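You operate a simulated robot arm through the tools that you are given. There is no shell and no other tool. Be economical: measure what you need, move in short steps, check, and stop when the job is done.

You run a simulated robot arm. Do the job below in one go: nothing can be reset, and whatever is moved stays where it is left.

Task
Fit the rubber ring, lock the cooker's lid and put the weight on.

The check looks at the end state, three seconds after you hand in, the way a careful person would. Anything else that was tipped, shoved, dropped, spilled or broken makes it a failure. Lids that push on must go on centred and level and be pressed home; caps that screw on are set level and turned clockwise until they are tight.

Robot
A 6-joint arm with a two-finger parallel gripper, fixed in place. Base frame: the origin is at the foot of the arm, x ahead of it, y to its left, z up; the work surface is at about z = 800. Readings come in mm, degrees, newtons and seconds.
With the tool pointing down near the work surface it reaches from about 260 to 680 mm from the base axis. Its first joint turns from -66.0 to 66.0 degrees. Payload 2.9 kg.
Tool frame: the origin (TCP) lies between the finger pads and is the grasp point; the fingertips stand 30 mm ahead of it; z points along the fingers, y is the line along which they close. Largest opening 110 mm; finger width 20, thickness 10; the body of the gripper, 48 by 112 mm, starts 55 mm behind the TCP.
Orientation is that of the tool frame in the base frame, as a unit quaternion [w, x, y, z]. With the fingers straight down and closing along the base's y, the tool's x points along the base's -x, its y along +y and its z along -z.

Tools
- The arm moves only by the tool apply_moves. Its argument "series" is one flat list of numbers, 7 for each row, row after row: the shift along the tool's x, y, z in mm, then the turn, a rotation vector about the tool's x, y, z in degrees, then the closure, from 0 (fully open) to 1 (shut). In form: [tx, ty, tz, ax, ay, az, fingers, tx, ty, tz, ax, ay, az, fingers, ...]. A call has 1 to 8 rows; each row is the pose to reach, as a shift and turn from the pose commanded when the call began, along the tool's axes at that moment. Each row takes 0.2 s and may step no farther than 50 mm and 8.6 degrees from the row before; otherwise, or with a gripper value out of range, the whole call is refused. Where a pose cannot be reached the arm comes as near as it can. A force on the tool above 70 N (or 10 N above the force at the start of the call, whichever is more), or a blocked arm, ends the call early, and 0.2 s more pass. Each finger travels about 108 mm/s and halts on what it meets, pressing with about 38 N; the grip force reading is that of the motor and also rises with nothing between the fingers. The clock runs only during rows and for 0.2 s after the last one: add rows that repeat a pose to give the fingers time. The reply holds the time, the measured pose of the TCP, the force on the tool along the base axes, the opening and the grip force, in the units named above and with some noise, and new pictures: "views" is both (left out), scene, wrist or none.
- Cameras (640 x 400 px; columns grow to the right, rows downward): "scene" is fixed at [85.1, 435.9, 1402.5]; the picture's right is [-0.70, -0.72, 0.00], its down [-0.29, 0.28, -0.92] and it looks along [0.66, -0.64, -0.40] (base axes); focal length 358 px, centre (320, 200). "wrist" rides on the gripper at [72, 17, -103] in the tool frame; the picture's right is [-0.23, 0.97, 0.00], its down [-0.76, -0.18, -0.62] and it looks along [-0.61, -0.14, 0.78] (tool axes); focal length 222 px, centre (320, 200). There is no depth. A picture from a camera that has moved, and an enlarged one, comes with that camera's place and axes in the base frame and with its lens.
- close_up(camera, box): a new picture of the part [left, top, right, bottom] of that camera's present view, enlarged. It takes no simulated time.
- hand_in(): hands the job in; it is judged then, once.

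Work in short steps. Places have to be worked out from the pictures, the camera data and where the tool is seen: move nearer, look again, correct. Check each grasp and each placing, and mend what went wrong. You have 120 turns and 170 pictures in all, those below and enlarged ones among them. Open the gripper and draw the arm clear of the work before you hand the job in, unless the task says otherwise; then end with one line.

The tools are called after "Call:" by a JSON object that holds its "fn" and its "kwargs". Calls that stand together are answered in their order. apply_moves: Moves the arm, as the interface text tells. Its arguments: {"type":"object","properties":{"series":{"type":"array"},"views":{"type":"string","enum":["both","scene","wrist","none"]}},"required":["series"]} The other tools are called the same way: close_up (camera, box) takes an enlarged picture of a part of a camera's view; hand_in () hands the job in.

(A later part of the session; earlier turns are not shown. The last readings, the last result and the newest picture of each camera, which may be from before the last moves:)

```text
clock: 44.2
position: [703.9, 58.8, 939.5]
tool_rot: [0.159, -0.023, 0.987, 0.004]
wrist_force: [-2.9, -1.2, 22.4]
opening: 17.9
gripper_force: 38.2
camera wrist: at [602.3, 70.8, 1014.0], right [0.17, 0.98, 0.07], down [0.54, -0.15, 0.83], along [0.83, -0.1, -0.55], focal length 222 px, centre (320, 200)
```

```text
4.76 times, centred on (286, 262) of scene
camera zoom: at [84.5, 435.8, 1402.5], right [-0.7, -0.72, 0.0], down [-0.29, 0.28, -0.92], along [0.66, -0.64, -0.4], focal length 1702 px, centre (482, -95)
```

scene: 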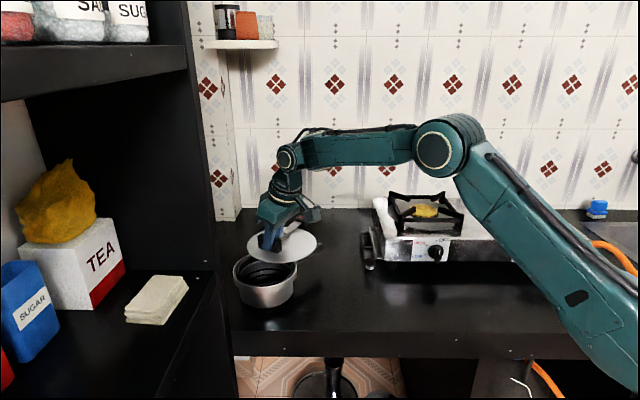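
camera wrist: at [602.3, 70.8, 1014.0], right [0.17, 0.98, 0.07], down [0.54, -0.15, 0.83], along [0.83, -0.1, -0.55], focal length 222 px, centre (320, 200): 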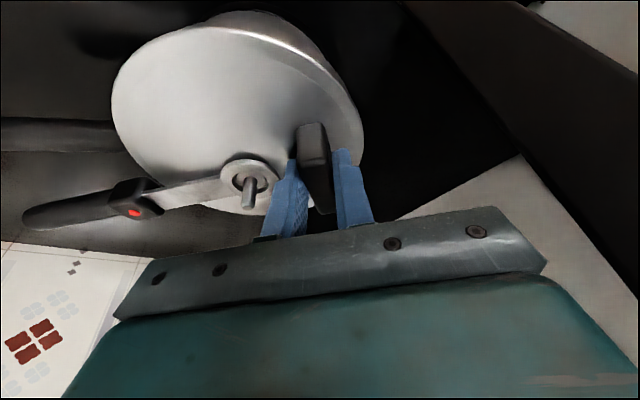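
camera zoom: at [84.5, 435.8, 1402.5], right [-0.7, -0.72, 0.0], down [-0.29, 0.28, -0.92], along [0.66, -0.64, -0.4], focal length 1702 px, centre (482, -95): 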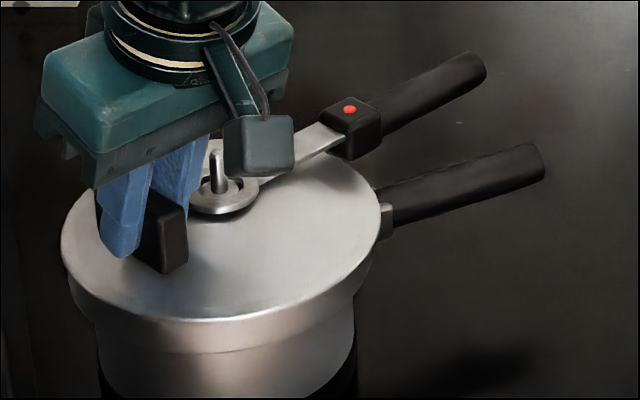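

The pot began turning with the lid in the last step (friction). I unload the downward force and turn a further 6° to see whether the lid slides on its own.

Call:
{"fn": "apply_moves", "kwargs": {"series": [-1.2, 0, -3.8, 0, 0, 0, 1, -1.2, 0, -3.8, 0, 0, 0, 1], "views": "none"}}

Call:
{"fn": "apply_moves", "kwargs": {"series": [-2.5, 0.3, 0.8, 0.94, 0, 2.85, 1, -5, 0.55, 1.65, 1.88, 0, 5.7, 1, -5, 0.55, 1.65, 1.88, 0, 5.7, 1], "views": "wrist"}}

Call:
{"fn": "close_up", "kwargs": {"camera": "scene", "box": [222, 220, 350, 304]}}

```text
clock: 44.8
position: [704.3, 59.1, 937.8]
tool_rot: [0.155, -0.022, 0.988, 0.004]
wrist_force: [5.9, 2.5, 2.6]
opening: 17.6
gripper_force: 38.0
```

```text
clock: 45.6
position: [708.1, 59.3, 939.3]
tool_rot: [0.155, 0.03, 0.987, -0.004]
wrist_force: [2.9, 0.3, -5.7]
opening: 17.8
gripper_force: 37.7
camera wrist: at [609.3, 81.5, 1015.0], right [0.28, 0.96, 0.07], down [0.52, -0.21, 0.83], along [0.81, -0.19, -0.56], focal length 222 px, centre (320, 200)
```

wrist: 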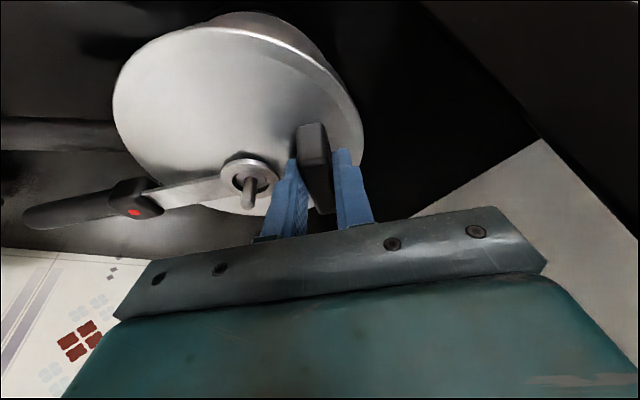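

```text
4.76 times, centred on (286, 262) of scene
camera zoom: at [85.3, 435.9, 1402.4], right [-0.7, -0.72, 0.0], down [-0.29, 0.28, -0.92], along [0.66, -0.64, -0.4], focal length 1702 px, centre (482, -95)
```

zoom: 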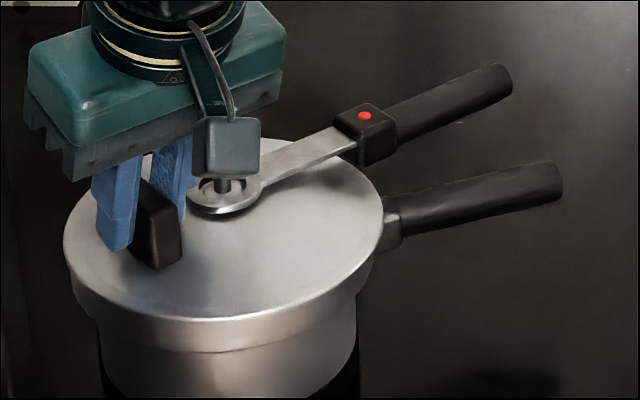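

The pot turns together with the lid even when I'm pulling slightly upward (-5.7 N), suggesting engagement. I test with a small 4 mm lift.

Call:
{"fn": "apply_moves", "kwargs": {"series": [-0.6, 0, -1.9, 0, 0, 0, 1, -1.25, 0, -3.8, 0, 0, 0, 1, -1.25, 0, -3.8, 0, 0, 0, 1], "views": "wrist"}}

Call:
{"fn": "close_up", "kwargs": {"camera": "scene", "box": [222, 240, 350, 324]}}

```text
clock: 46.4
position: [708.6, 58.9, 943.2]
tool_rot: [0.156, 0.029, 0.987, -0.004]
wrist_force: [0.8, -0.2, -11.5]
opening: 17.8
gripper_force: 37.7
camera wrist: at [609.5, 82.0, 1019.1], right [0.27, 0.96, 0.07], down [0.52, -0.21, 0.83], along [0.81, -0.19, -0.56], focal length 222 px, centre (320, 200)
```

wrist: 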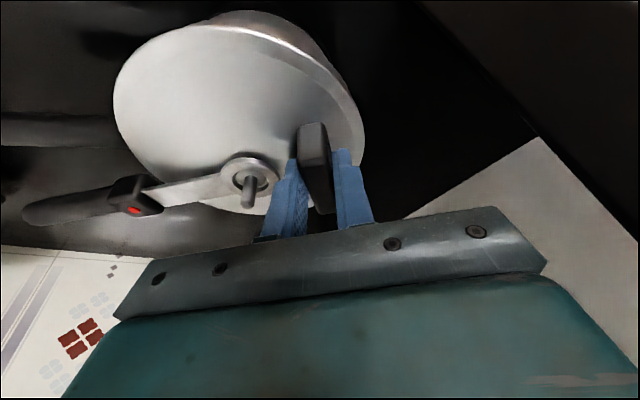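

```text
4.76 times, centred on (286, 282) of scene
camera zoom: at [85.4, 435.9, 1402.4], right [-0.7, -0.72, 0.0], down [-0.29, 0.28, -0.92], along [0.66, -0.64, -0.4], focal length 1702 px, centre (482, -190)
```

zoom: 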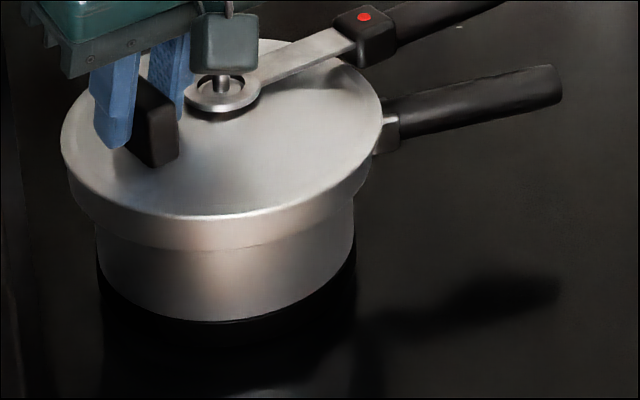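

The lift reads -11.5 N with no gap opening, so the lid's lugs hold the pot: it is engaged, but its handle still seems some degrees short of the pot's. I set it back down, press, and turn another 5° to see whether it goes further or is at its stop.

Call:
{"fn": "apply_moves", "kwargs": {"series": [1.2, 0, 3.8, 0, 0, 0, 1, 2.5, 0, 7.6, 0, 0, 0, 1, 3.7, 0, 11.4, 0, 0, 0, 1], "views": "none"}}

Call:
{"fn": "apply_moves", "kwargs": {"series": [-1.35, 0.2, 0.4, 0.5, 0, 1.6, 1, -2.7, 0.4, 0.9, 1, 0, 3.2, 1, -4.05, 0.65, 1.3, 1.54, 0, 4.75, 1], "views": "wrist"}}

Call:
{"fn": "close_up", "kwargs": {"camera": "scene", "box": [222, 220, 350, 304]}}

```text
clock: 47.2
position: [710.0, 61.0, 939.3]
tool_rot: [0.162, 0.028, 0.986, -0.004]
wrist_force: [-16.8, 4.7, 27.9]
opening: 17.8
gripper_force: 37.6
```

```text
clock: 48.0
position: [716.1, 60.9, 938.2]
tool_rot: [0.163, 0.072, 0.984, -0.01]
wrist_force: [1.2, 3.7, 27.8]
opening: 17.9
gripper_force: 38.3
camera wrist: at [617.5, 91.3, 1013.1], right [0.35, 0.93, 0.08], down [0.49, -0.25, 0.83], along [0.8, -0.26, -0.55], focal length 222 px, centre (320, 200)
```

wrist: 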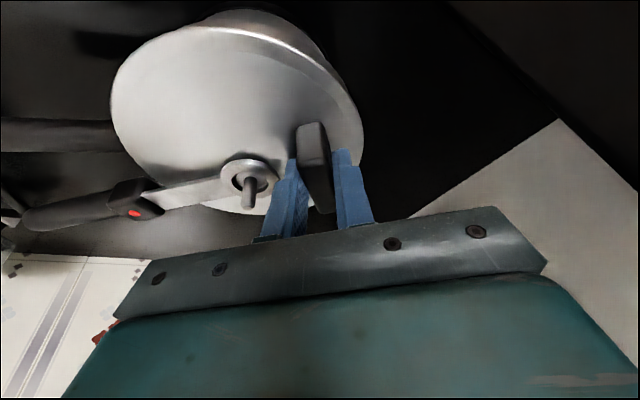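

```text
4.76 times, centred on (286, 262) of scene
camera zoom: at [84.5, 435.9, 1402.5], right [-0.7, -0.72, 0.0], down [-0.29, 0.28, -0.92], along [0.66, -0.64, -0.4], focal length 1702 px, centre (482, -95)
```

zoom: 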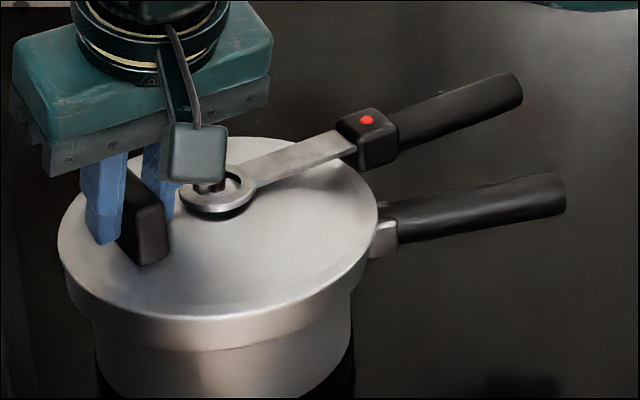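

The lid and pot now turn together with the lid's handle still ~12-14° short. A better way to finish: squeeze both handles together with the gripper. First I release the block and rise.

Call:
{"fn": "apply_moves", "kwargs": {"series": [-1, 0, -3, 0, 0, 0, 1, -1, 0, -3, 0, 0, 0, 0.7, -1, 0, -15, 0, 0, 0, 0.6, -1, 0, -50, 0, 0, 0, 0.3, -1, 0, -90, 0, 0, 0, 0]}}

Call:
{"fn": "close_up", "kwargs": {"camera": "scene", "box": [222, 230, 350, 314]}}

```text
clock: 49.2
position: [684.8, 64.1, 1019.5]
tool_rot: [0.155, 0.073, 0.985, -0.011]
wrist_force: [0.0, -0.5, -0.7]
opening: 109.8
gripper_force: 0.0
camera wrist: at [588.2, 94.4, 1096.0], right [0.36, 0.93, 0.07], down [0.5, -0.25, 0.83], along [0.79, -0.26, -0.56], focal length 222 px, centre (320, 200)
```

scene: 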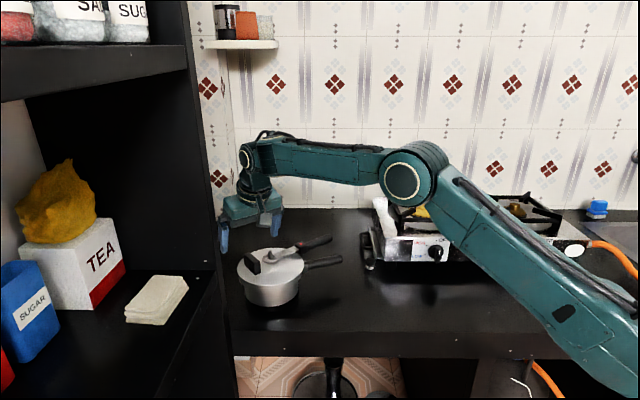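
wrist: 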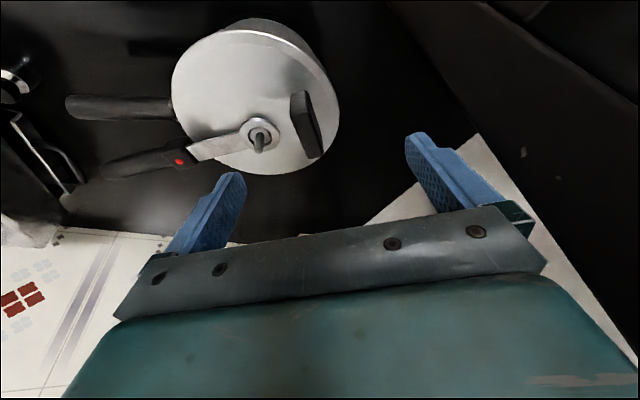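

```text
4.76 times, centred on (286, 272) of scene
camera zoom: at [85.1, 435.9, 1402.5], right [-0.7, -0.72, 0.0], down [-0.29, 0.28, -0.92], along [0.66, -0.64, -0.4], focal length 1702 px, centre (482, -143)
```

zoom: 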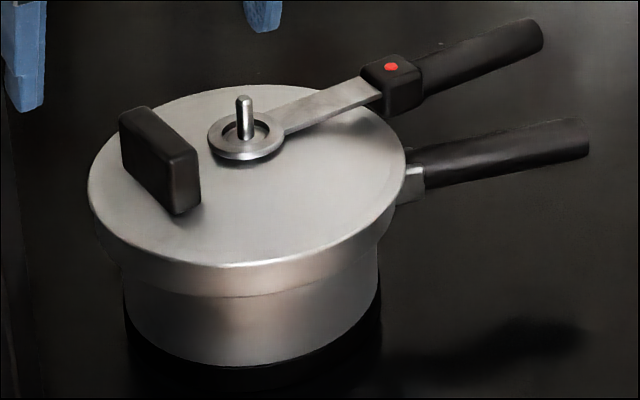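

From above I now read pot centre ≈(710, -3), pot handle at ≈-116.6° and lid handle at ≈-101°. I straighten the tool and go toward the handles, to grip both between the fingers.

Call:
{"fn": "apply_moves", "kwargs": {"series": [9, -33, -8, 0, 4.5, 0, 0, 19, -66, -17, 0, 9, 0, 0, 28, -99, -25, 0, 13.5, 0, 0, 37, -132, -33, 0, 18, 0, 0], "views": "none"}}

Call:
{"fn": "apply_moves", "kwargs": {"series": [0, 0, 0, 0, 0, -8.5, 0, 0, 0, 0, 0, 0, -17, 0, 0, 0, 0, 0, 0, -25.5, 0, 0, 0, 0, 0, 0, -34, 0, 0, 0, 0, 0, 0, -42.5, 0, 0, 0, 0, 0, 0, -51, 0, 0, 0, 0, 0, 0, -59.5, 0, 0, 0, 0, 0, 0, -68, 0], "views": "none"}}

```text
clock: 50.2
position: [621.8, -60.7, 1038.9]
tool_rot: [-0.001, 0.073, 0.997, 0.001]
wrist_force: [-0.2, -0.7, 0.1]
opening: 109.9
gripper_force: 0.1
```

```text
clock: 52.0
position: [623.4, -60.2, 1037.6]
tool_rot: [0.0, -0.499, 0.867, 0.001]
wrist_force: [0.0, -0.2, -0.2]
opening: 110.0
gripper_force: 0.0
```

Call:
{"fn": "apply_moves", "kwargs": {"series": [22, -23, 13, 0, 0, -4, 0, 44, -46, 25, 0, 0, -8, 0, 65, -68.7, 38, 0, 0, -8, 0]}}

```text
clock: 52.8
position: [650.5, -150.2, 1000.1]
tool_rot: [0.001, -0.557, 0.831, 0.0]
wrist_force: [0.8, -0.9, -0.1]
opening: 109.9
gripper_force: 0.0
camera wrist: at [606.3, -212.0, 1103.2], right [-0.81, 0.58, 0.0], down [0.45, 0.64, 0.62], along [0.36, 0.51, -0.78], focal length 222 px, centre (320, 200)
```

scene: 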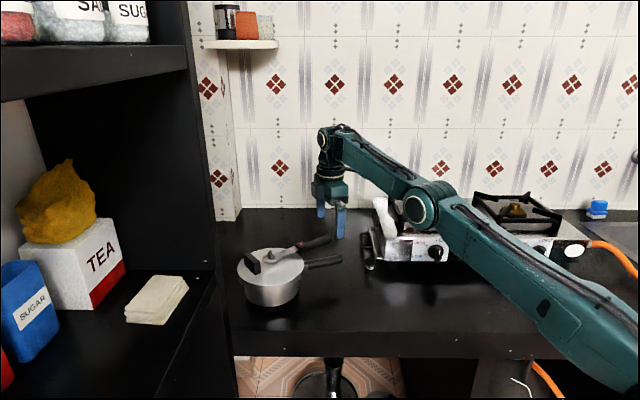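
wrist: 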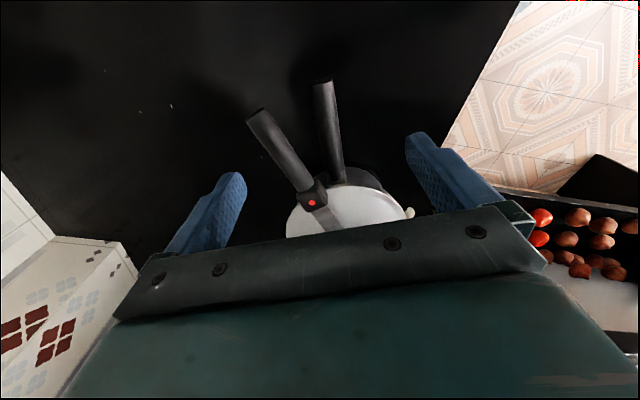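

Both handles lie between the open fingers. I descend so the tips reach z≈869.

Call:
{"fn": "apply_moves", "kwargs": {"series": [0, 0, 40, 0, 0, 0, 0, 0, 0, 75, 0, 0, 0, 0, 0, 0, 100, 0, 0, 0, 0, 0, 0, 100, 0, 0, 0, 0]}}

Call:
{"fn": "close_up", "kwargs": {"camera": "scene", "box": [222, 220, 366, 310]}}

```text
clock: 53.8
position: [648.6, -152.0, 900.7]
tool_rot: [0.0, -0.556, 0.831, 0.0]
wrist_force: [0.1, 0.4, -0.7]
opening: 109.8
gripper_force: 0.1
camera wrist: at [605.1, -213.2, 1003.9], right [-0.81, 0.58, 0.0], down [0.45, 0.64, 0.62], along [0.36, 0.51, -0.78], focal length 222 px, centre (320, 200)
```

scene: 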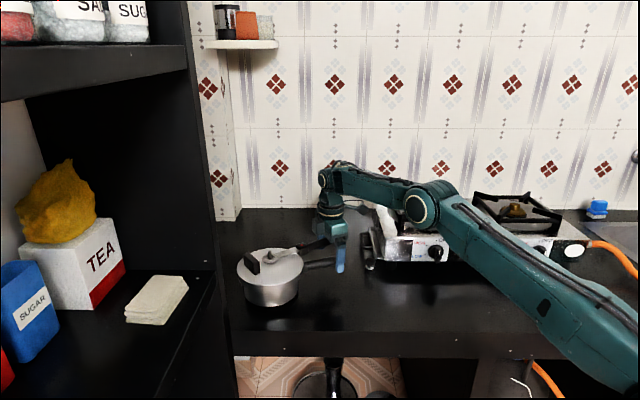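
wrist: 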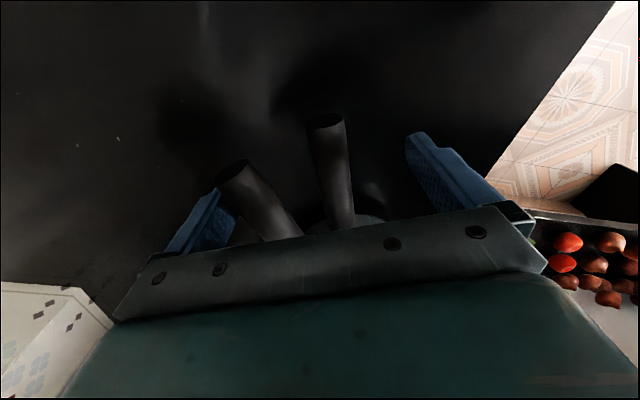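

```text
4.44 times, centred on (294, 265) of scene
camera zoom: at [85.1, 435.9, 1402.5], right [-0.7, -0.72, 0.0], down [-0.29, 0.28, -0.92], along [0.66, -0.64, -0.4], focal length 1589 px, centre (436, -89)
```

zoom: 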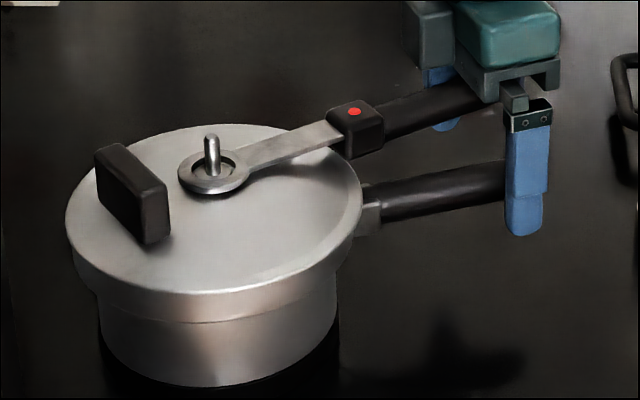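

The fingers straddle both handles. I close slowly in stages.

Call:
{"fn": "apply_moves", "kwargs": {"series": [0, 0, 0, 0, 0, 0, 0.15, 0, 0, 0, 0, 0, 0, 0.25, 0, 0, 0, 0, 0, 0, 0.35, 0, 0, 0, 0, 0, 0, 0.42, 0, 0, 0, 0, 0, 0, 0.5, 0, 0, 0, 0, 0, 0, 0.55, 0, 0, 0, 0, 0, 0, 0.55], "views": "wrist"}}

Call:
{"fn": "close_up", "kwargs": {"camera": "scene", "box": [222, 220, 366, 310]}}

```text
clock: 55.4
position: [647.7, -151.1, 901.3]
tool_rot: [0.0, -0.556, 0.831, 0.0]
wrist_force: [-0.1, 0.6, -0.3]
opening: 48.9
gripper_force: 0.1
camera wrist: at [605.1, -213.2, 1004.2], right [-0.81, 0.58, 0.0], down [0.45, 0.64, 0.62], along [0.36, 0.51, -0.78], focal length 222 px, centre (320, 200)
```

wrist: 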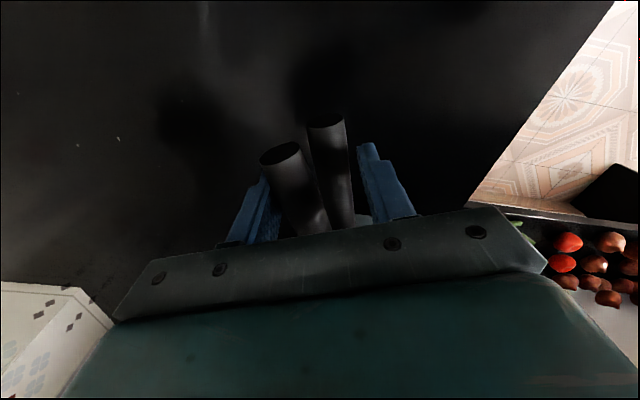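

```text
4.44 times, centred on (294, 265) of scene
camera zoom: at [85.1, 435.9, 1402.5], right [-0.7, -0.72, 0.0], down [-0.29, 0.28, -0.92], along [0.66, -0.64, -0.4], focal length 1589 px, centre (436, -89)
```

zoom: 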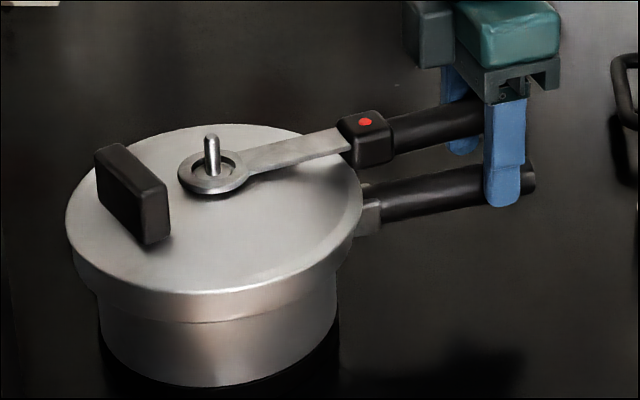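

The handles are coming together. I continue closing.

Call:
{"fn": "apply_moves", "kwargs": {"series": [0, 0, 0, 0, 0, 0, 0.6, 0, 0, 0, 0, 0, 0, 0.65, 0, 0, 0, 0, 0, 0, 0.7, 0, 0, 0, 0, 0, 0, 0.75, 0, 0, 0, 0, 0, 0, 0.8, 0, 0, 0, 0, 0, 0, 0.85, 0, 0, 0, 0, 0, 0, 0.85], "views": "wrist"}}

Call:
{"fn": "close_up", "kwargs": {"camera": "scene", "box": [222, 220, 366, 310]}}

```text
clock: 57.0
position: [648.2, -152.2, 901.6]
tool_rot: [0.0, -0.557, 0.831, 0.0]
wrist_force: [-1.4, 0.5, 0.0]
opening: 26.4
gripper_force: 38.3
camera wrist: at [605.1, -213.2, 1004.2], right [-0.81, 0.58, 0.0], down [0.45, 0.64, 0.62], along [0.36, 0.51, -0.78], focal length 222 px, centre (320, 200)
```

wrist: 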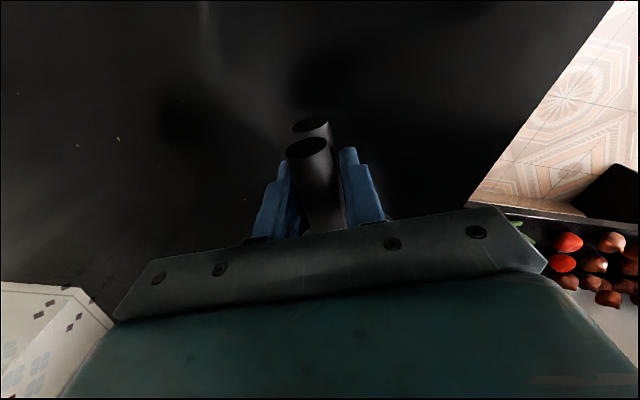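

```text
4.44 times, centred on (294, 265) of scene
camera zoom: at [85.1, 435.9, 1402.5], right [-0.7, -0.72, 0.0], down [-0.29, 0.28, -0.92], along [0.66, -0.64, -0.4], focal length 1589 px, centre (436, -89)
```

zoom: 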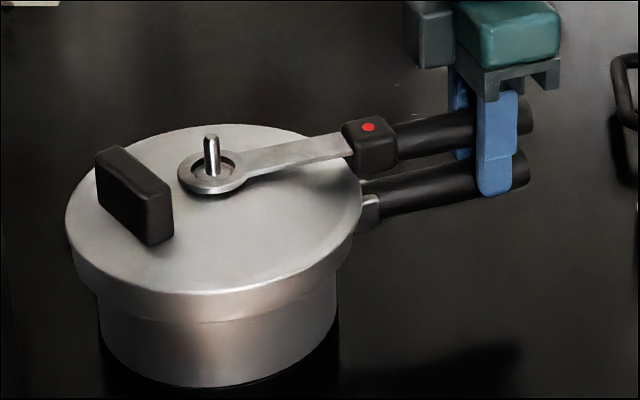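

Handles are now squeezed one over the other (26 mm, full grip). I release, rise and inspect.

Call:
{"fn": "apply_moves", "kwargs": {"series": [0, 0, 0, 0, 0, 0, 0.7, 0, 0, 0, 0, 0, 0, 0.4, 0, 0, 0, 0, 0, 0, 0.3, 0, 0, -40, 0, 0, 0, 0.3, 0, 0, -85, 0, 0, 0, 0.3, 35, 0, -110, 0, 0, 0, 0.3, 70, 0, -110, 0, 0, 0, 0.3], "views": "wrist"}}

Call:
{"fn": "close_up", "kwargs": {"camera": "scene", "box": [222, 225, 366, 315]}}

Call:
{"fn": "close_up", "kwargs": {"camera": "wrist", "box": [160, 40, 480, 240]}}

```text
clock: 58.6
position: [622.0, -218.0, 1010.9]
tool_rot: [0.0, -0.556, 0.831, 0.001]
wrist_force: [-0.3, 0.1, 0.1]
opening: 77.2
gripper_force: 0.1
camera wrist: at [579.0, -279.1, 1114.1], right [-0.81, 0.58, 0.0], down [0.45, 0.64, 0.62], along [0.36, 0.51, -0.78], focal length 222 px, centre (320, 200)
```

wrist: 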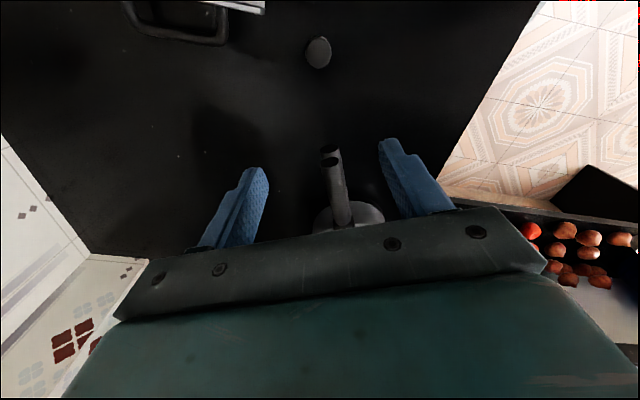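

```text
4.44 times, centred on (294, 270) of scene
camera zoom: at [85.1, 435.9, 1402.5], right [-0.7, -0.72, 0.0], down [-0.29, 0.28, -0.92], along [0.66, -0.64, -0.4], focal length 1589 px, centre (436, -111)
```

zoom: 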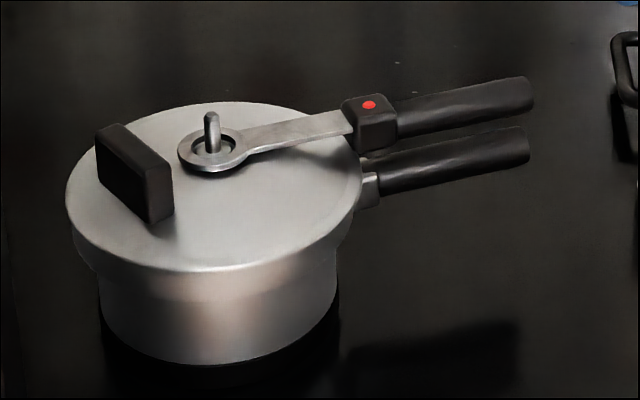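

```text
2.00 times, centred on (320, 140) of wrist
camera zoom: at [579.0, -279.1, 1114.1], right [-0.81, 0.58, 0.0], down [0.45, 0.64, 0.62], along [0.36, 0.51, -0.78], focal length 444 px, centre (320, 320)
```

zoom: 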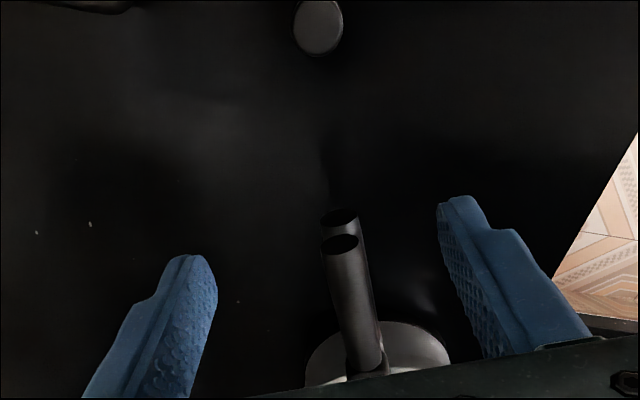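

The lid handle now sits exactly over the pot handle. Next the weight, at about (593, -260) with top z≈855; I turn the tool back (yaw 0) above it.

Call:
{"fn": "apply_moves", "kwargs": {"series": [6, 1, 0, 0, 0, 8.5, 0.3, 12, 3, 0, 0, 0, 17, 0.3, 18, 4, 0, 0, 0, 25.5, 0.4, 25, 5, 0, 0, 0, 34, 0.45, 31, 7, 0, 0, 0, 42.5, 0.5, 37, 8, 0, 0, 0, 51, 0.5, 43, 9, 0, 0, 0, 59.5, 0.5, 50, 11, 0, 0, 0, 68, 0.5], "views": "none"}}

Call:
{"fn": "apply_moves", "kwargs": {"series": [0, 0, 10, 0, -6, 0, 0.5, 0, 0, 20, 0, -12, 0, 0.5, 0, 0, 30, 0, -18, 0, 0.5]}}

```text
clock: 60.4
position: [594.2, -259.7, 1010.4]
tool_rot: [0.0, 0.005, 1.0, 0.0]
wrist_force: [-0.6, 1.1, -0.2]
opening: 55.0
gripper_force: 0.0
```

```text
clock: 61.2
position: [592.1, -258.7, 979.2]
tool_rot: [0.157, 0.005, 0.988, 0.0]
wrist_force: [0.6, 0.7, 0.8]
opening: 54.8
gripper_force: 0.1
camera wrist: at [492.3, -241.1, 1055.6], right [0.22, 0.97, 0.07], down [0.53, -0.18, 0.83], along [0.82, -0.15, -0.56], focal length 222 px, centre (320, 200)
```

scene: 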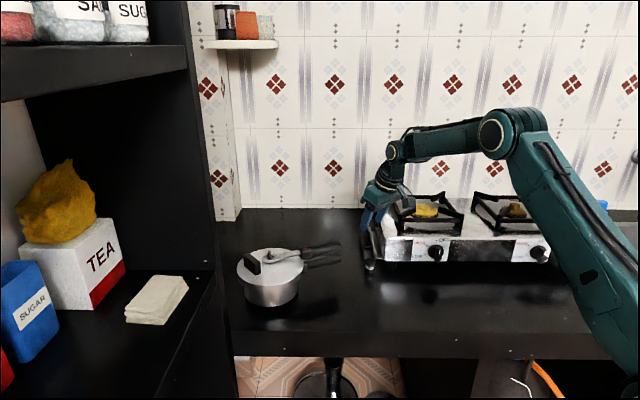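
wrist: 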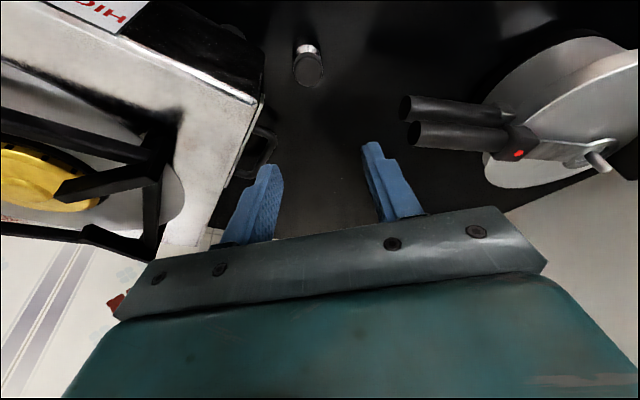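

The stove's corner is only ~42 mm from the weight, so I turn the tool 60° (keeping the tilt) to have the fingers close along the free direction.

Call:
{"fn": "apply_moves", "kwargs": {"series": [0, 0, 0, 2.63, 0, 8.08, 0.5, 0, 0, 0, 5.27, 0, 16.17, 0.5, 0, 0, 0, 7.9, 0, 24.25, 0.5, 0, 0, 0, 10.54, 0, 32.3, 0.5, 0, 0, 0, 13.2, 0, 40.4, 0.5, 0, 0, 0, 15.8, 0, 48.5, 0.5, 0, 0, 0, 18.4, 0, 56.6, 0.5], "views": "wrist"}}

Call:
{"fn": "close_up", "kwargs": {"camera": "scene", "box": [330, 190, 430, 270]}}

```text
clock: 62.8
position: [593.3, -257.5, 979.9]
tool_rot: [0.136, 0.495, 0.855, -0.078]
wrist_force: [-0.2, 0.5, -0.1]
opening: 55.2
gripper_force: 0.0
camera wrist: at [557.4, -162.7, 1055.0], right [0.95, 0.3, 0.07], down [0.11, -0.55, 0.83], along [0.29, -0.78, -0.56], focal length 222 px, centre (320, 200)
```

wrist: 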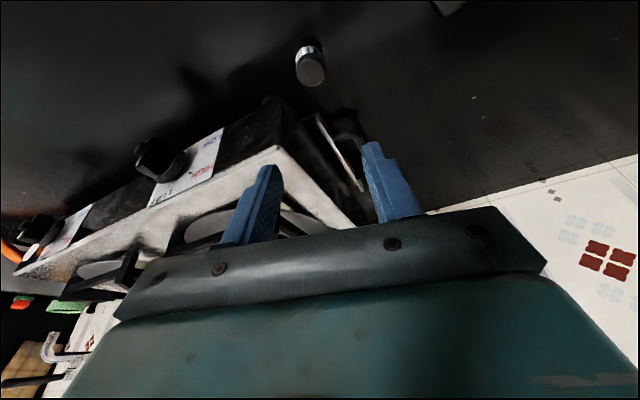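

```text
5.00 times, centred on (380, 230) of scene
camera zoom: at [85.1, 435.9, 1402.5], right [-0.7, -0.72, 0.0], down [-0.29, 0.28, -0.92], along [0.66, -0.64, -0.4], focal length 1788 px, centre (20, 50)
```

zoom: 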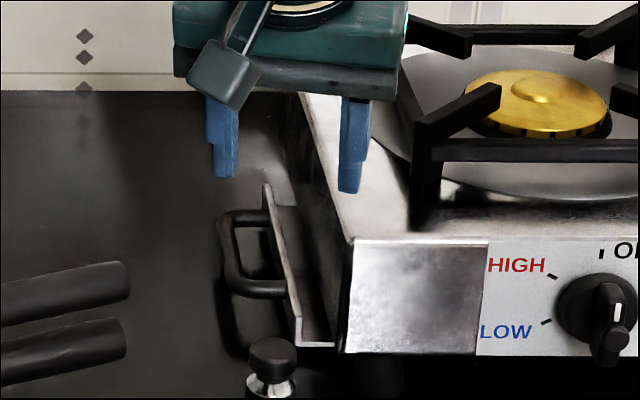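

Call:
{"fn": "close_up", "kwargs": {"camera": "wrist", "box": [270, 20, 350, 120]}}

Call:
{"fn": "close_up", "kwargs": {"camera": "scene", "box": [365, 245, 405, 285]}}

```text
4.00 times, centred on (310, 70) of wrist
camera zoom: at [557.4, -162.7, 1055.0], right [0.95, 0.3, 0.07], down [0.11, -0.55, 0.83], along [0.29, -0.78, -0.56], focal length 888 px, centre (360, 720)
```

zoom: 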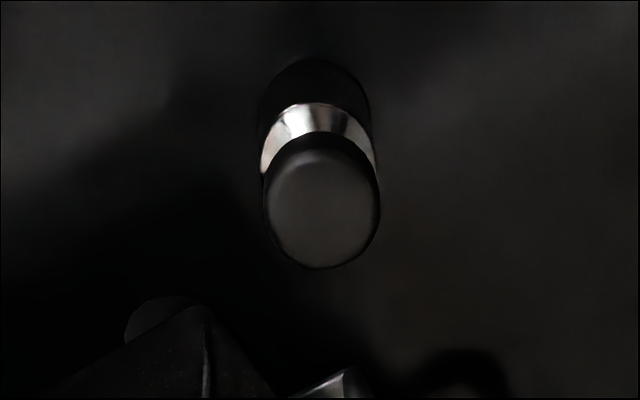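

```text
10.00 times, centred on (385, 265) of scene
camera zoom: at [85.1, 435.9, 1402.5], right [-0.7, -0.72, 0.0], down [-0.29, 0.28, -0.92], along [0.66, -0.64, -0.4], focal length 3575 px, centre (-330, -450)
```

zoom: 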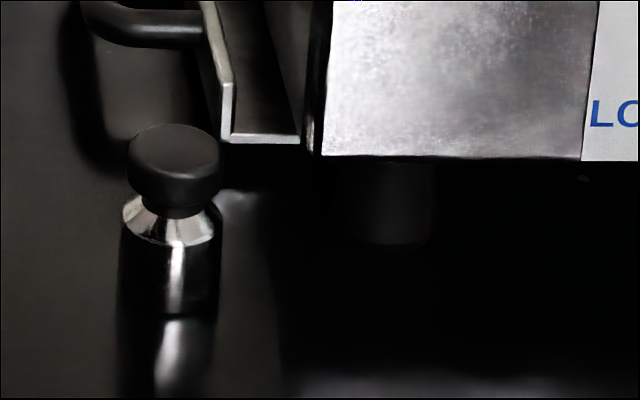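

The weight is a 29 mm chrome body with a black cap, top z≈847, at (595, -260). I descend above it with 45 mm opening.

Call:
{"fn": "apply_moves", "kwargs": {"series": [11, 0, 29, 0, 0, 0, 0.55, 23, 0, 59, 0, 0, 0, 0.58, 34, 0.2, 89, 0, 0, 0, 0.58], "views": "wrist"}}

Call:
{"fn": "close_up", "kwargs": {"camera": "scene", "box": [345, 220, 425, 290]}}

Call:
{"fn": "close_up", "kwargs": {"camera": "wrist", "box": [220, 80, 440, 230]}}

```text
clock: 63.6
position: [591.0, -254.0, 884.0]
tool_rot: [0.135, 0.494, 0.856, -0.079]
wrist_force: [0.5, 0.0, -0.6]
opening: 46.3
gripper_force: 0.1
camera wrist: at [554.7, -158.8, 958.4], right [0.95, 0.3, 0.07], down [0.11, -0.55, 0.83], along [0.29, -0.78, -0.56], focal length 222 px, centre (320, 200)
```

wrist: 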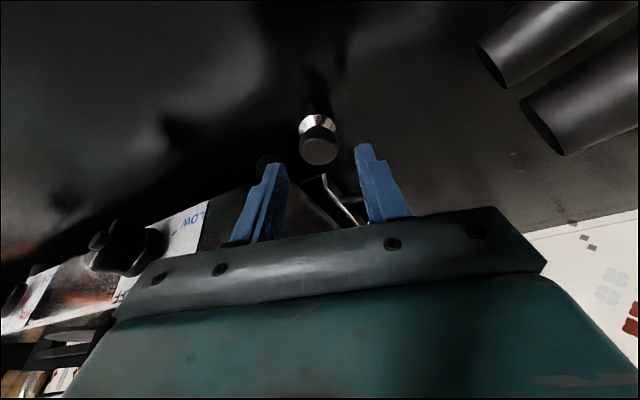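

```text
5.71 times, centred on (385, 255) of scene
camera zoom: at [85.1, 435.9, 1402.5], right [-0.7, -0.72, 0.0], down [-0.29, 0.28, -0.92], along [0.66, -0.64, -0.4], focal length 2043 px, centre (-51, -114)
```

zoom: 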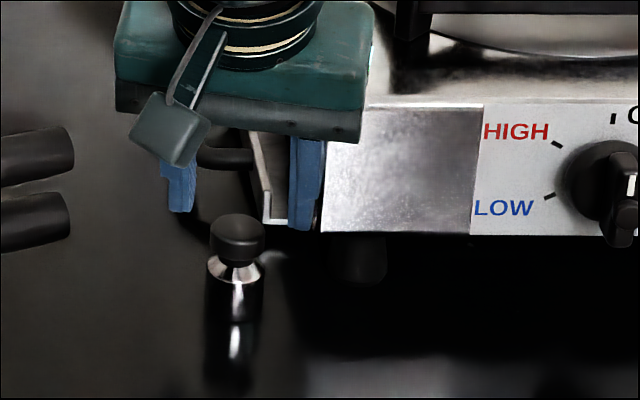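

```text
2.67 times, centred on (330, 155) of wrist
camera zoom: at [554.7, -158.8, 958.4], right [0.95, 0.3, 0.07], down [0.11, -0.55, 0.83], along [0.29, -0.78, -0.56], focal length 592 px, centre (293, 320)
```

zoom: 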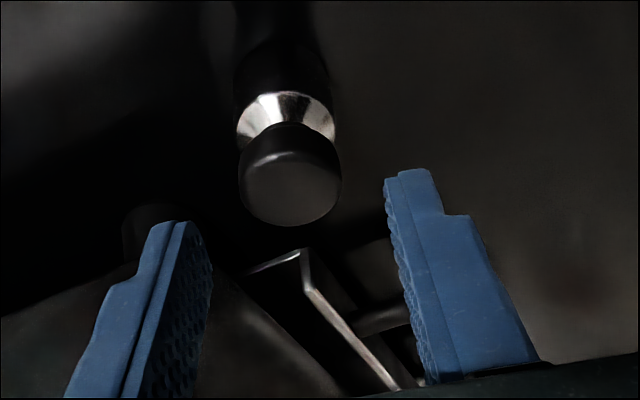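

The weight is centred between the fingers. I lower straight down 37 mm and close.

Call:
{"fn": "apply_moves", "kwargs": {"series": [4, 0, 12, 0, 0, 0, 0.58, 8, 0, 24, 0, 0, 0, 0.58, 11.6, 0, 35.5, 0, 0, 0, 0.6, 11.6, 0, 35.5, 0, 0, 0, 0.8, 11.6, 0, 35.5, 0, 0, 0, 1, 11.6, 0, 35.5, 0, 0, 0, 1], "views": "wrist"}}

Call:
{"fn": "close_up", "kwargs": {"camera": "scene", "box": [345, 220, 425, 290]}}

```text
clock: 65.0
position: [590.3, -253.9, 846.7]
tool_rot: [0.136, 0.493, 0.856, -0.078]
wrist_force: [-0.5, 0.0, -1.2]
opening: 29.5
gripper_force: 38.3
camera wrist: at [555.0, -158.7, 922.9], right [0.95, 0.3, 0.07], down [0.11, -0.55, 0.83], along [0.29, -0.78, -0.56], focal length 222 px, centre (320, 200)
```

wrist: 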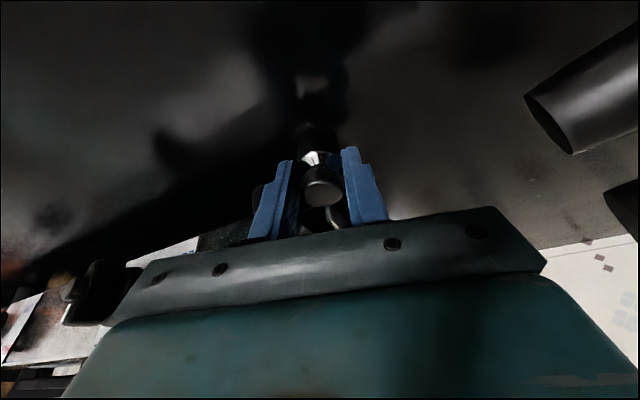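

```text
5.71 times, centred on (385, 255) of scene
camera zoom: at [85.1, 435.9, 1402.5], right [-0.7, -0.72, 0.0], down [-0.29, 0.28, -0.92], along [0.66, -0.64, -0.4], focal length 2043 px, centre (-51, -114)
```

zoom: 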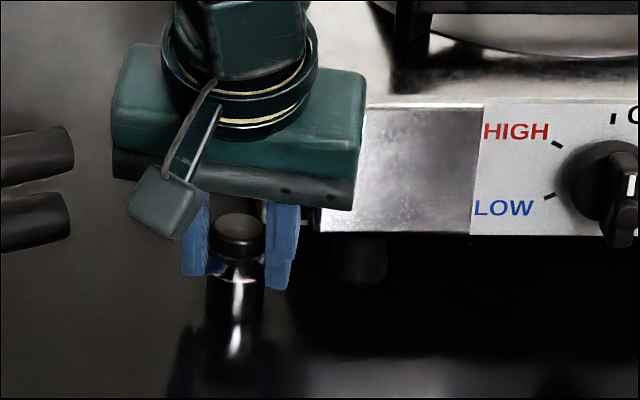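

Weight gripped (29.5 mm). I lift it straight up.

Call:
{"fn": "apply_moves", "kwargs": {"series": [-3, 0, -9.5, 0, 0, 0, 1, -12, 0, -38, 0, 0, 0, 1, -26, 0, -80, 0, 0, 0, 1, -40, 0, -124, 0, 0, 0, 1, -46, 0, -143, 0, 0, 0, 1], "views": "wrist"}}

Call:
{"fn": "close_up", "kwargs": {"camera": "scene", "box": [325, 160, 425, 240]}}

```text
clock: 66.2
position: [591.0, -251.8, 995.8]
tool_rot: [0.136, 0.494, 0.855, -0.078]
wrist_force: [-0.4, 0.0, -0.9]
opening: 29.3
gripper_force: 37.9
camera wrist: at [555.3, -156.5, 1071.9], right [0.95, 0.3, 0.07], down [0.11, -0.55, 0.83], along [0.29, -0.78, -0.56], focal length 222 px, centre (320, 200)
```

wrist: 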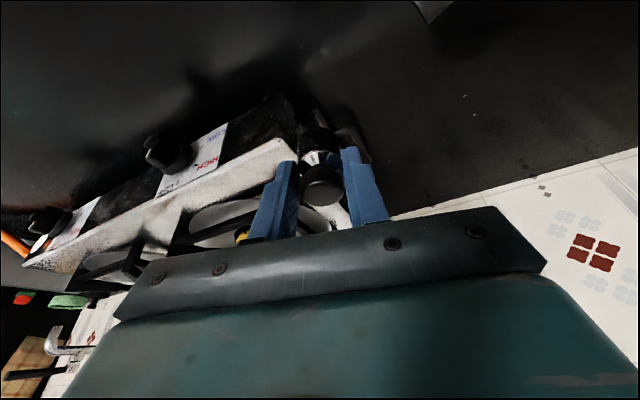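

```text
5.00 times, centred on (375, 200) of scene
camera zoom: at [85.1, 435.9, 1402.5], right [-0.7, -0.72, 0.0], down [-0.29, 0.28, -0.92], along [0.66, -0.64, -0.4], focal length 1788 px, centre (45, 200)
```

zoom: 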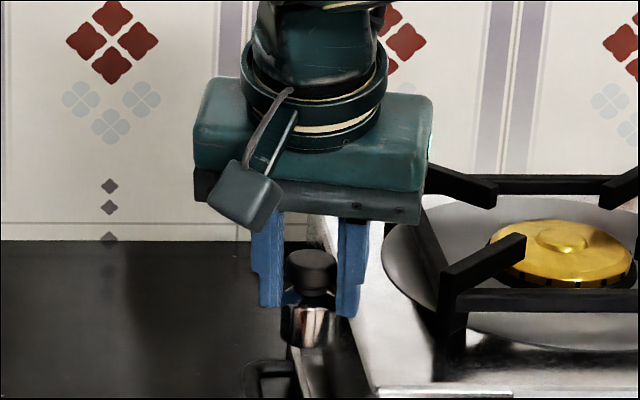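

The weight hangs upright. I carry it toward the pot while turning back to yaw 0.

Call:
{"fn": "apply_moves", "kwargs": {"series": [23.6, 27.5, -9, -2.63, 0, -8.09, 1, 47.2, 55, -18, -5.27, 0, -16.2, 1, 70.8, 82.5, -27, -7.9, 0, -24.3, 1, 94.4, 110, -36, -10.5, 0, -32.4, 1, 118, 137.6, -45, -13.2, 0, -40.5, 1, 141.6, 165, -54, -15.8, 0, -48.6, 1, 165.2, 192.6, -63, -18.45, 0, -56.65, 1]}}

Call:
{"fn": "close_up", "kwargs": {"camera": "scene", "box": [215, 200, 359, 300]}}

Call:
{"fn": "close_up", "kwargs": {"camera": "wrist", "box": [140, 0, 440, 220]}}

```text
clock: 67.8
position: [668.8, -6.2, 1008.3]
tool_rot: [0.156, 0.002, 0.988, 0.0]
wrist_force: [0.6, -0.5, -1.0]
opening: 28.9
gripper_force: 37.8
camera wrist: at [568.0, 11.9, 1083.4], right [0.22, 0.97, 0.07], down [0.53, -0.18, 0.83], along [0.82, -0.14, -0.56], focal length 222 px, centre (320, 200)
```

scene: 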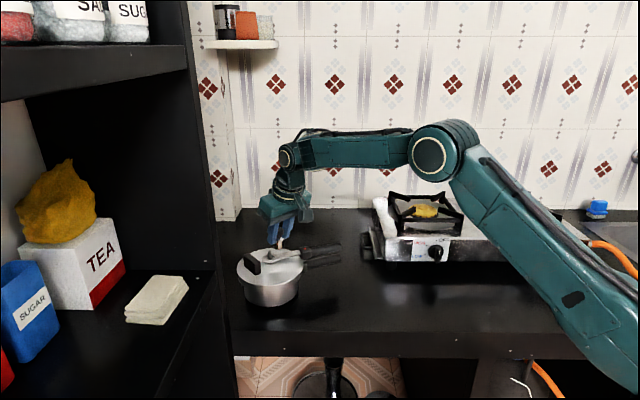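
wrist: 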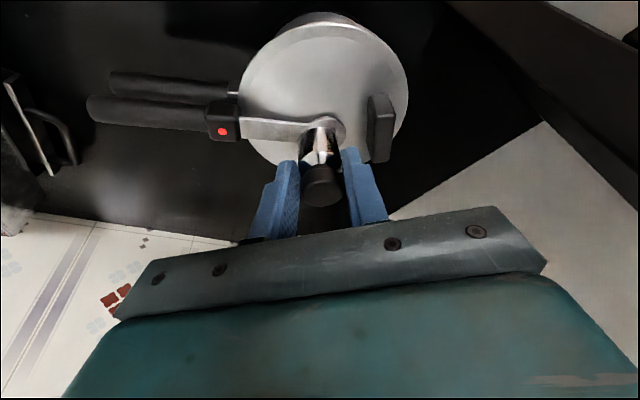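

```text
4.00 times, centred on (287, 250) of scene
camera zoom: at [85.1, 435.9, 1402.5], right [-0.7, -0.72, 0.0], down [-0.29, 0.28, -0.92], along [0.66, -0.64, -0.4], focal length 1430 px, centre (452, 0)
```

zoom: 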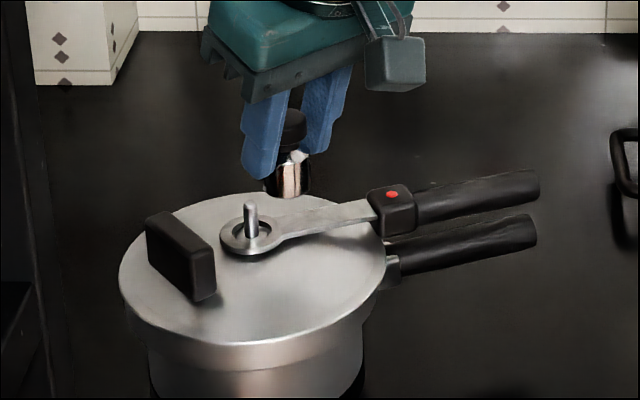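

```text
1.82 times, centred on (290, 110) of wrist
camera zoom: at [568.0, 11.9, 1083.4], right [0.22, 0.97, 0.07], down [0.53, -0.18, 0.83], along [0.82, -0.14, -0.56], focal length 404 px, centre (374, 364)
```

zoom: 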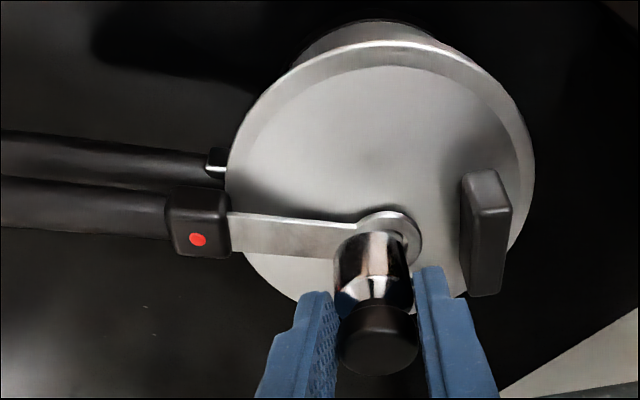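

Post axis ≈(710.4, -1.4), top z≈937; weight axis is 7.7 mm ahead of the TCP, bottom z≈961. I move above the post.

Call:
{"fn": "apply_moves", "kwargs": {"series": [-15, 2.4, 7.5, 0, 0, 0, 1, -30.7, 4.8, 15, 0, 0, 0, 1, -30.7, 4.8, 15, 0, 0, 0, 1], "views": "none"}}

Call:
{"fn": "close_up", "kwargs": {"camera": "scene", "box": [240, 215, 312, 275]}}

Call:
{"fn": "close_up", "kwargs": {"camera": "wrist", "box": [200, 60, 440, 220]}}

```text
clock: 68.6
position: [702.2, 0.4, 1002.6]
tool_rot: [0.157, 0.004, 0.988, -0.001]
wrist_force: [0.9, -0.2, -0.1]
opening: 29.1
gripper_force: 38.2
```

```text
6.67 times, centred on (276, 245) of scene
camera zoom: at [85.2, 435.9, 1402.5], right [-0.7, -0.72, 0.0], down [-0.29, 0.28, -0.92], along [0.66, -0.64, -0.4], focal length 2383 px, centre (613, -100)
```

zoom: 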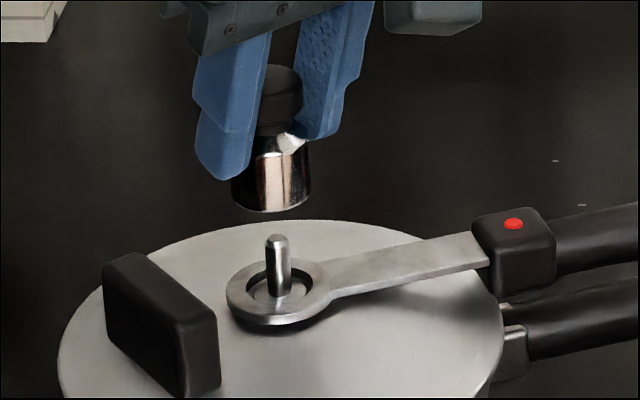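

```text
2.50 times, centred on (320, 140) of wrist
camera zoom: at [601.4, 17.0, 1078.8], right [0.22, 0.97, 0.07], down [0.53, -0.18, 0.83], along [0.82, -0.15, -0.56], focal length 555 px, centre (320, 350)
```

zoom: 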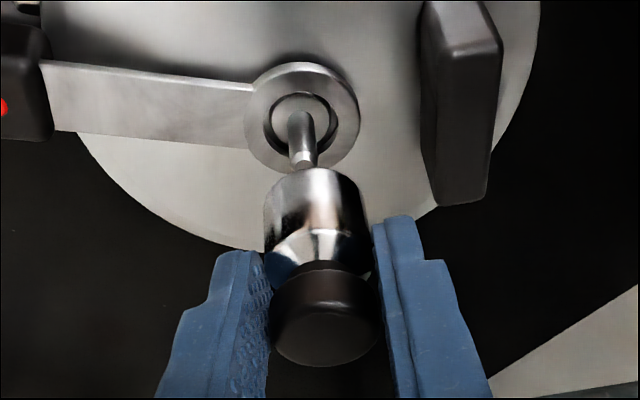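

The weight appears ~2 mm too far in +y. I correct and lower to just above the post top to compare more closely.

Call:
{"fn": "apply_moves", "kwargs": {"series": [2.5, -2.2, 6, 0, 0, 0, 1, 5.1, -2.2, 12, 0, 0, 0, 1, 5.1, -2.2, 12, 0, 0, 0, 1], "views": "none"}}

Call:
{"fn": "close_up", "kwargs": {"camera": "scene", "box": [256, 228, 296, 263]}}

Call:
{"fn": "close_up", "kwargs": {"camera": "wrist", "box": [260, 70, 380, 200]}}

```text
clock: 69.4
position: [700.2, -2.5, 989.7]
tool_rot: [0.157, 0.003, 0.988, 0.0]
wrist_force: [-0.5, 1.1, -0.8]
opening: 29.0
gripper_force: 37.6
```

```text
11.43 times, centred on (276, 246) of scene
camera zoom: at [85.1, 435.9, 1402.5], right [-0.7, -0.72, 0.0], down [-0.29, 0.28, -0.92], along [0.66, -0.64, -0.4], focal length 4086 px, centre (823, -320)
```

zoom: 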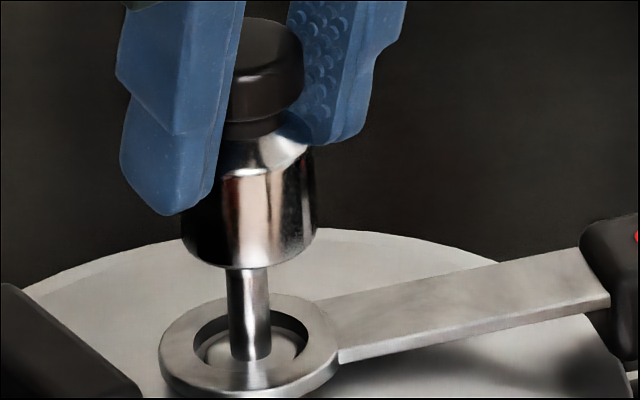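

```text
3.08 times, centred on (320, 135) of wrist
camera zoom: at [600.8, 14.9, 1065.0], right [0.22, 0.97, 0.07], down [0.53, -0.18, 0.83], along [0.82, -0.15, -0.56], focal length 684 px, centre (320, 400)
```

zoom: 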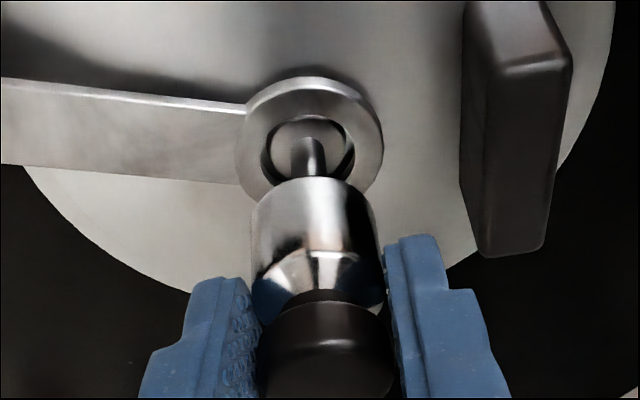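

Alignment is within ~1-2 mm. I make a small correction and lower gently, watching the force.

Call:
{"fn": "apply_moves", "kwargs": {"series": [1, 0.6, 0, 0, 0, 0, 1, 2, 0.6, 3, 0, 0, 0, 1, 3, 0.6, 6, 0, 0, 0, 1, 3.6, 0.6, 8, 0, 0, 0, 1, 4.2, 0.6, 10, 0, 0, 0, 1], "views": "none"}}

Call:
{"fn": "close_up", "kwargs": {"camera": "scene", "box": [256, 228, 296, 263]}}

Call:
{"fn": "close_up", "kwargs": {"camera": "wrist", "box": [260, 70, 380, 200]}}

```text
clock: 70.6
position: [701.1, -0.0, 977.9]
tool_rot: [0.156, 0.004, 0.988, -0.001]
wrist_force: [0.7, -0.3, -0.4]
opening: 29.0
gripper_force: 38.5
```

```text
11.43 times, centred on (276, 246) of scene
camera zoom: at [85.1, 435.9, 1402.5], right [-0.7, -0.72, 0.0], down [-0.29, 0.28, -0.92], along [0.66, -0.64, -0.4], focal length 4086 px, centre (823, -320)
```

zoom: 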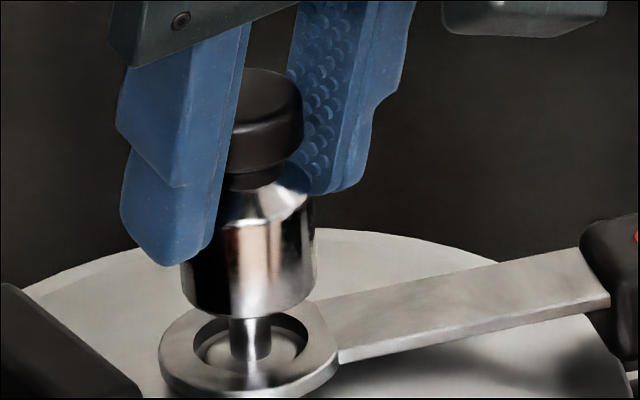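

```text
3.08 times, centred on (320, 135) of wrist
camera zoom: at [600.2, 16.3, 1053.6], right [0.22, 0.97, 0.07], down [0.53, -0.18, 0.83], along [0.82, -0.15, -0.56], focal length 684 px, centre (320, 400)
```

zoom: 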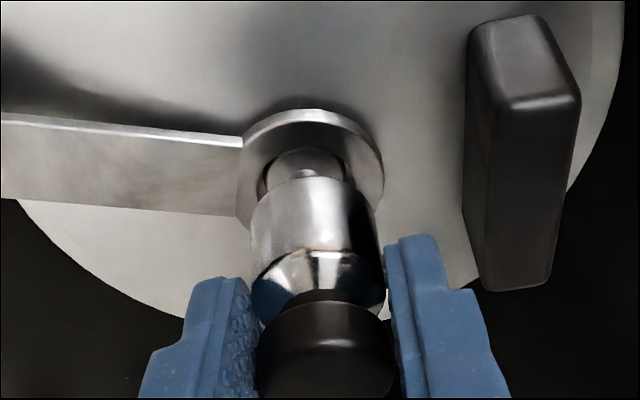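

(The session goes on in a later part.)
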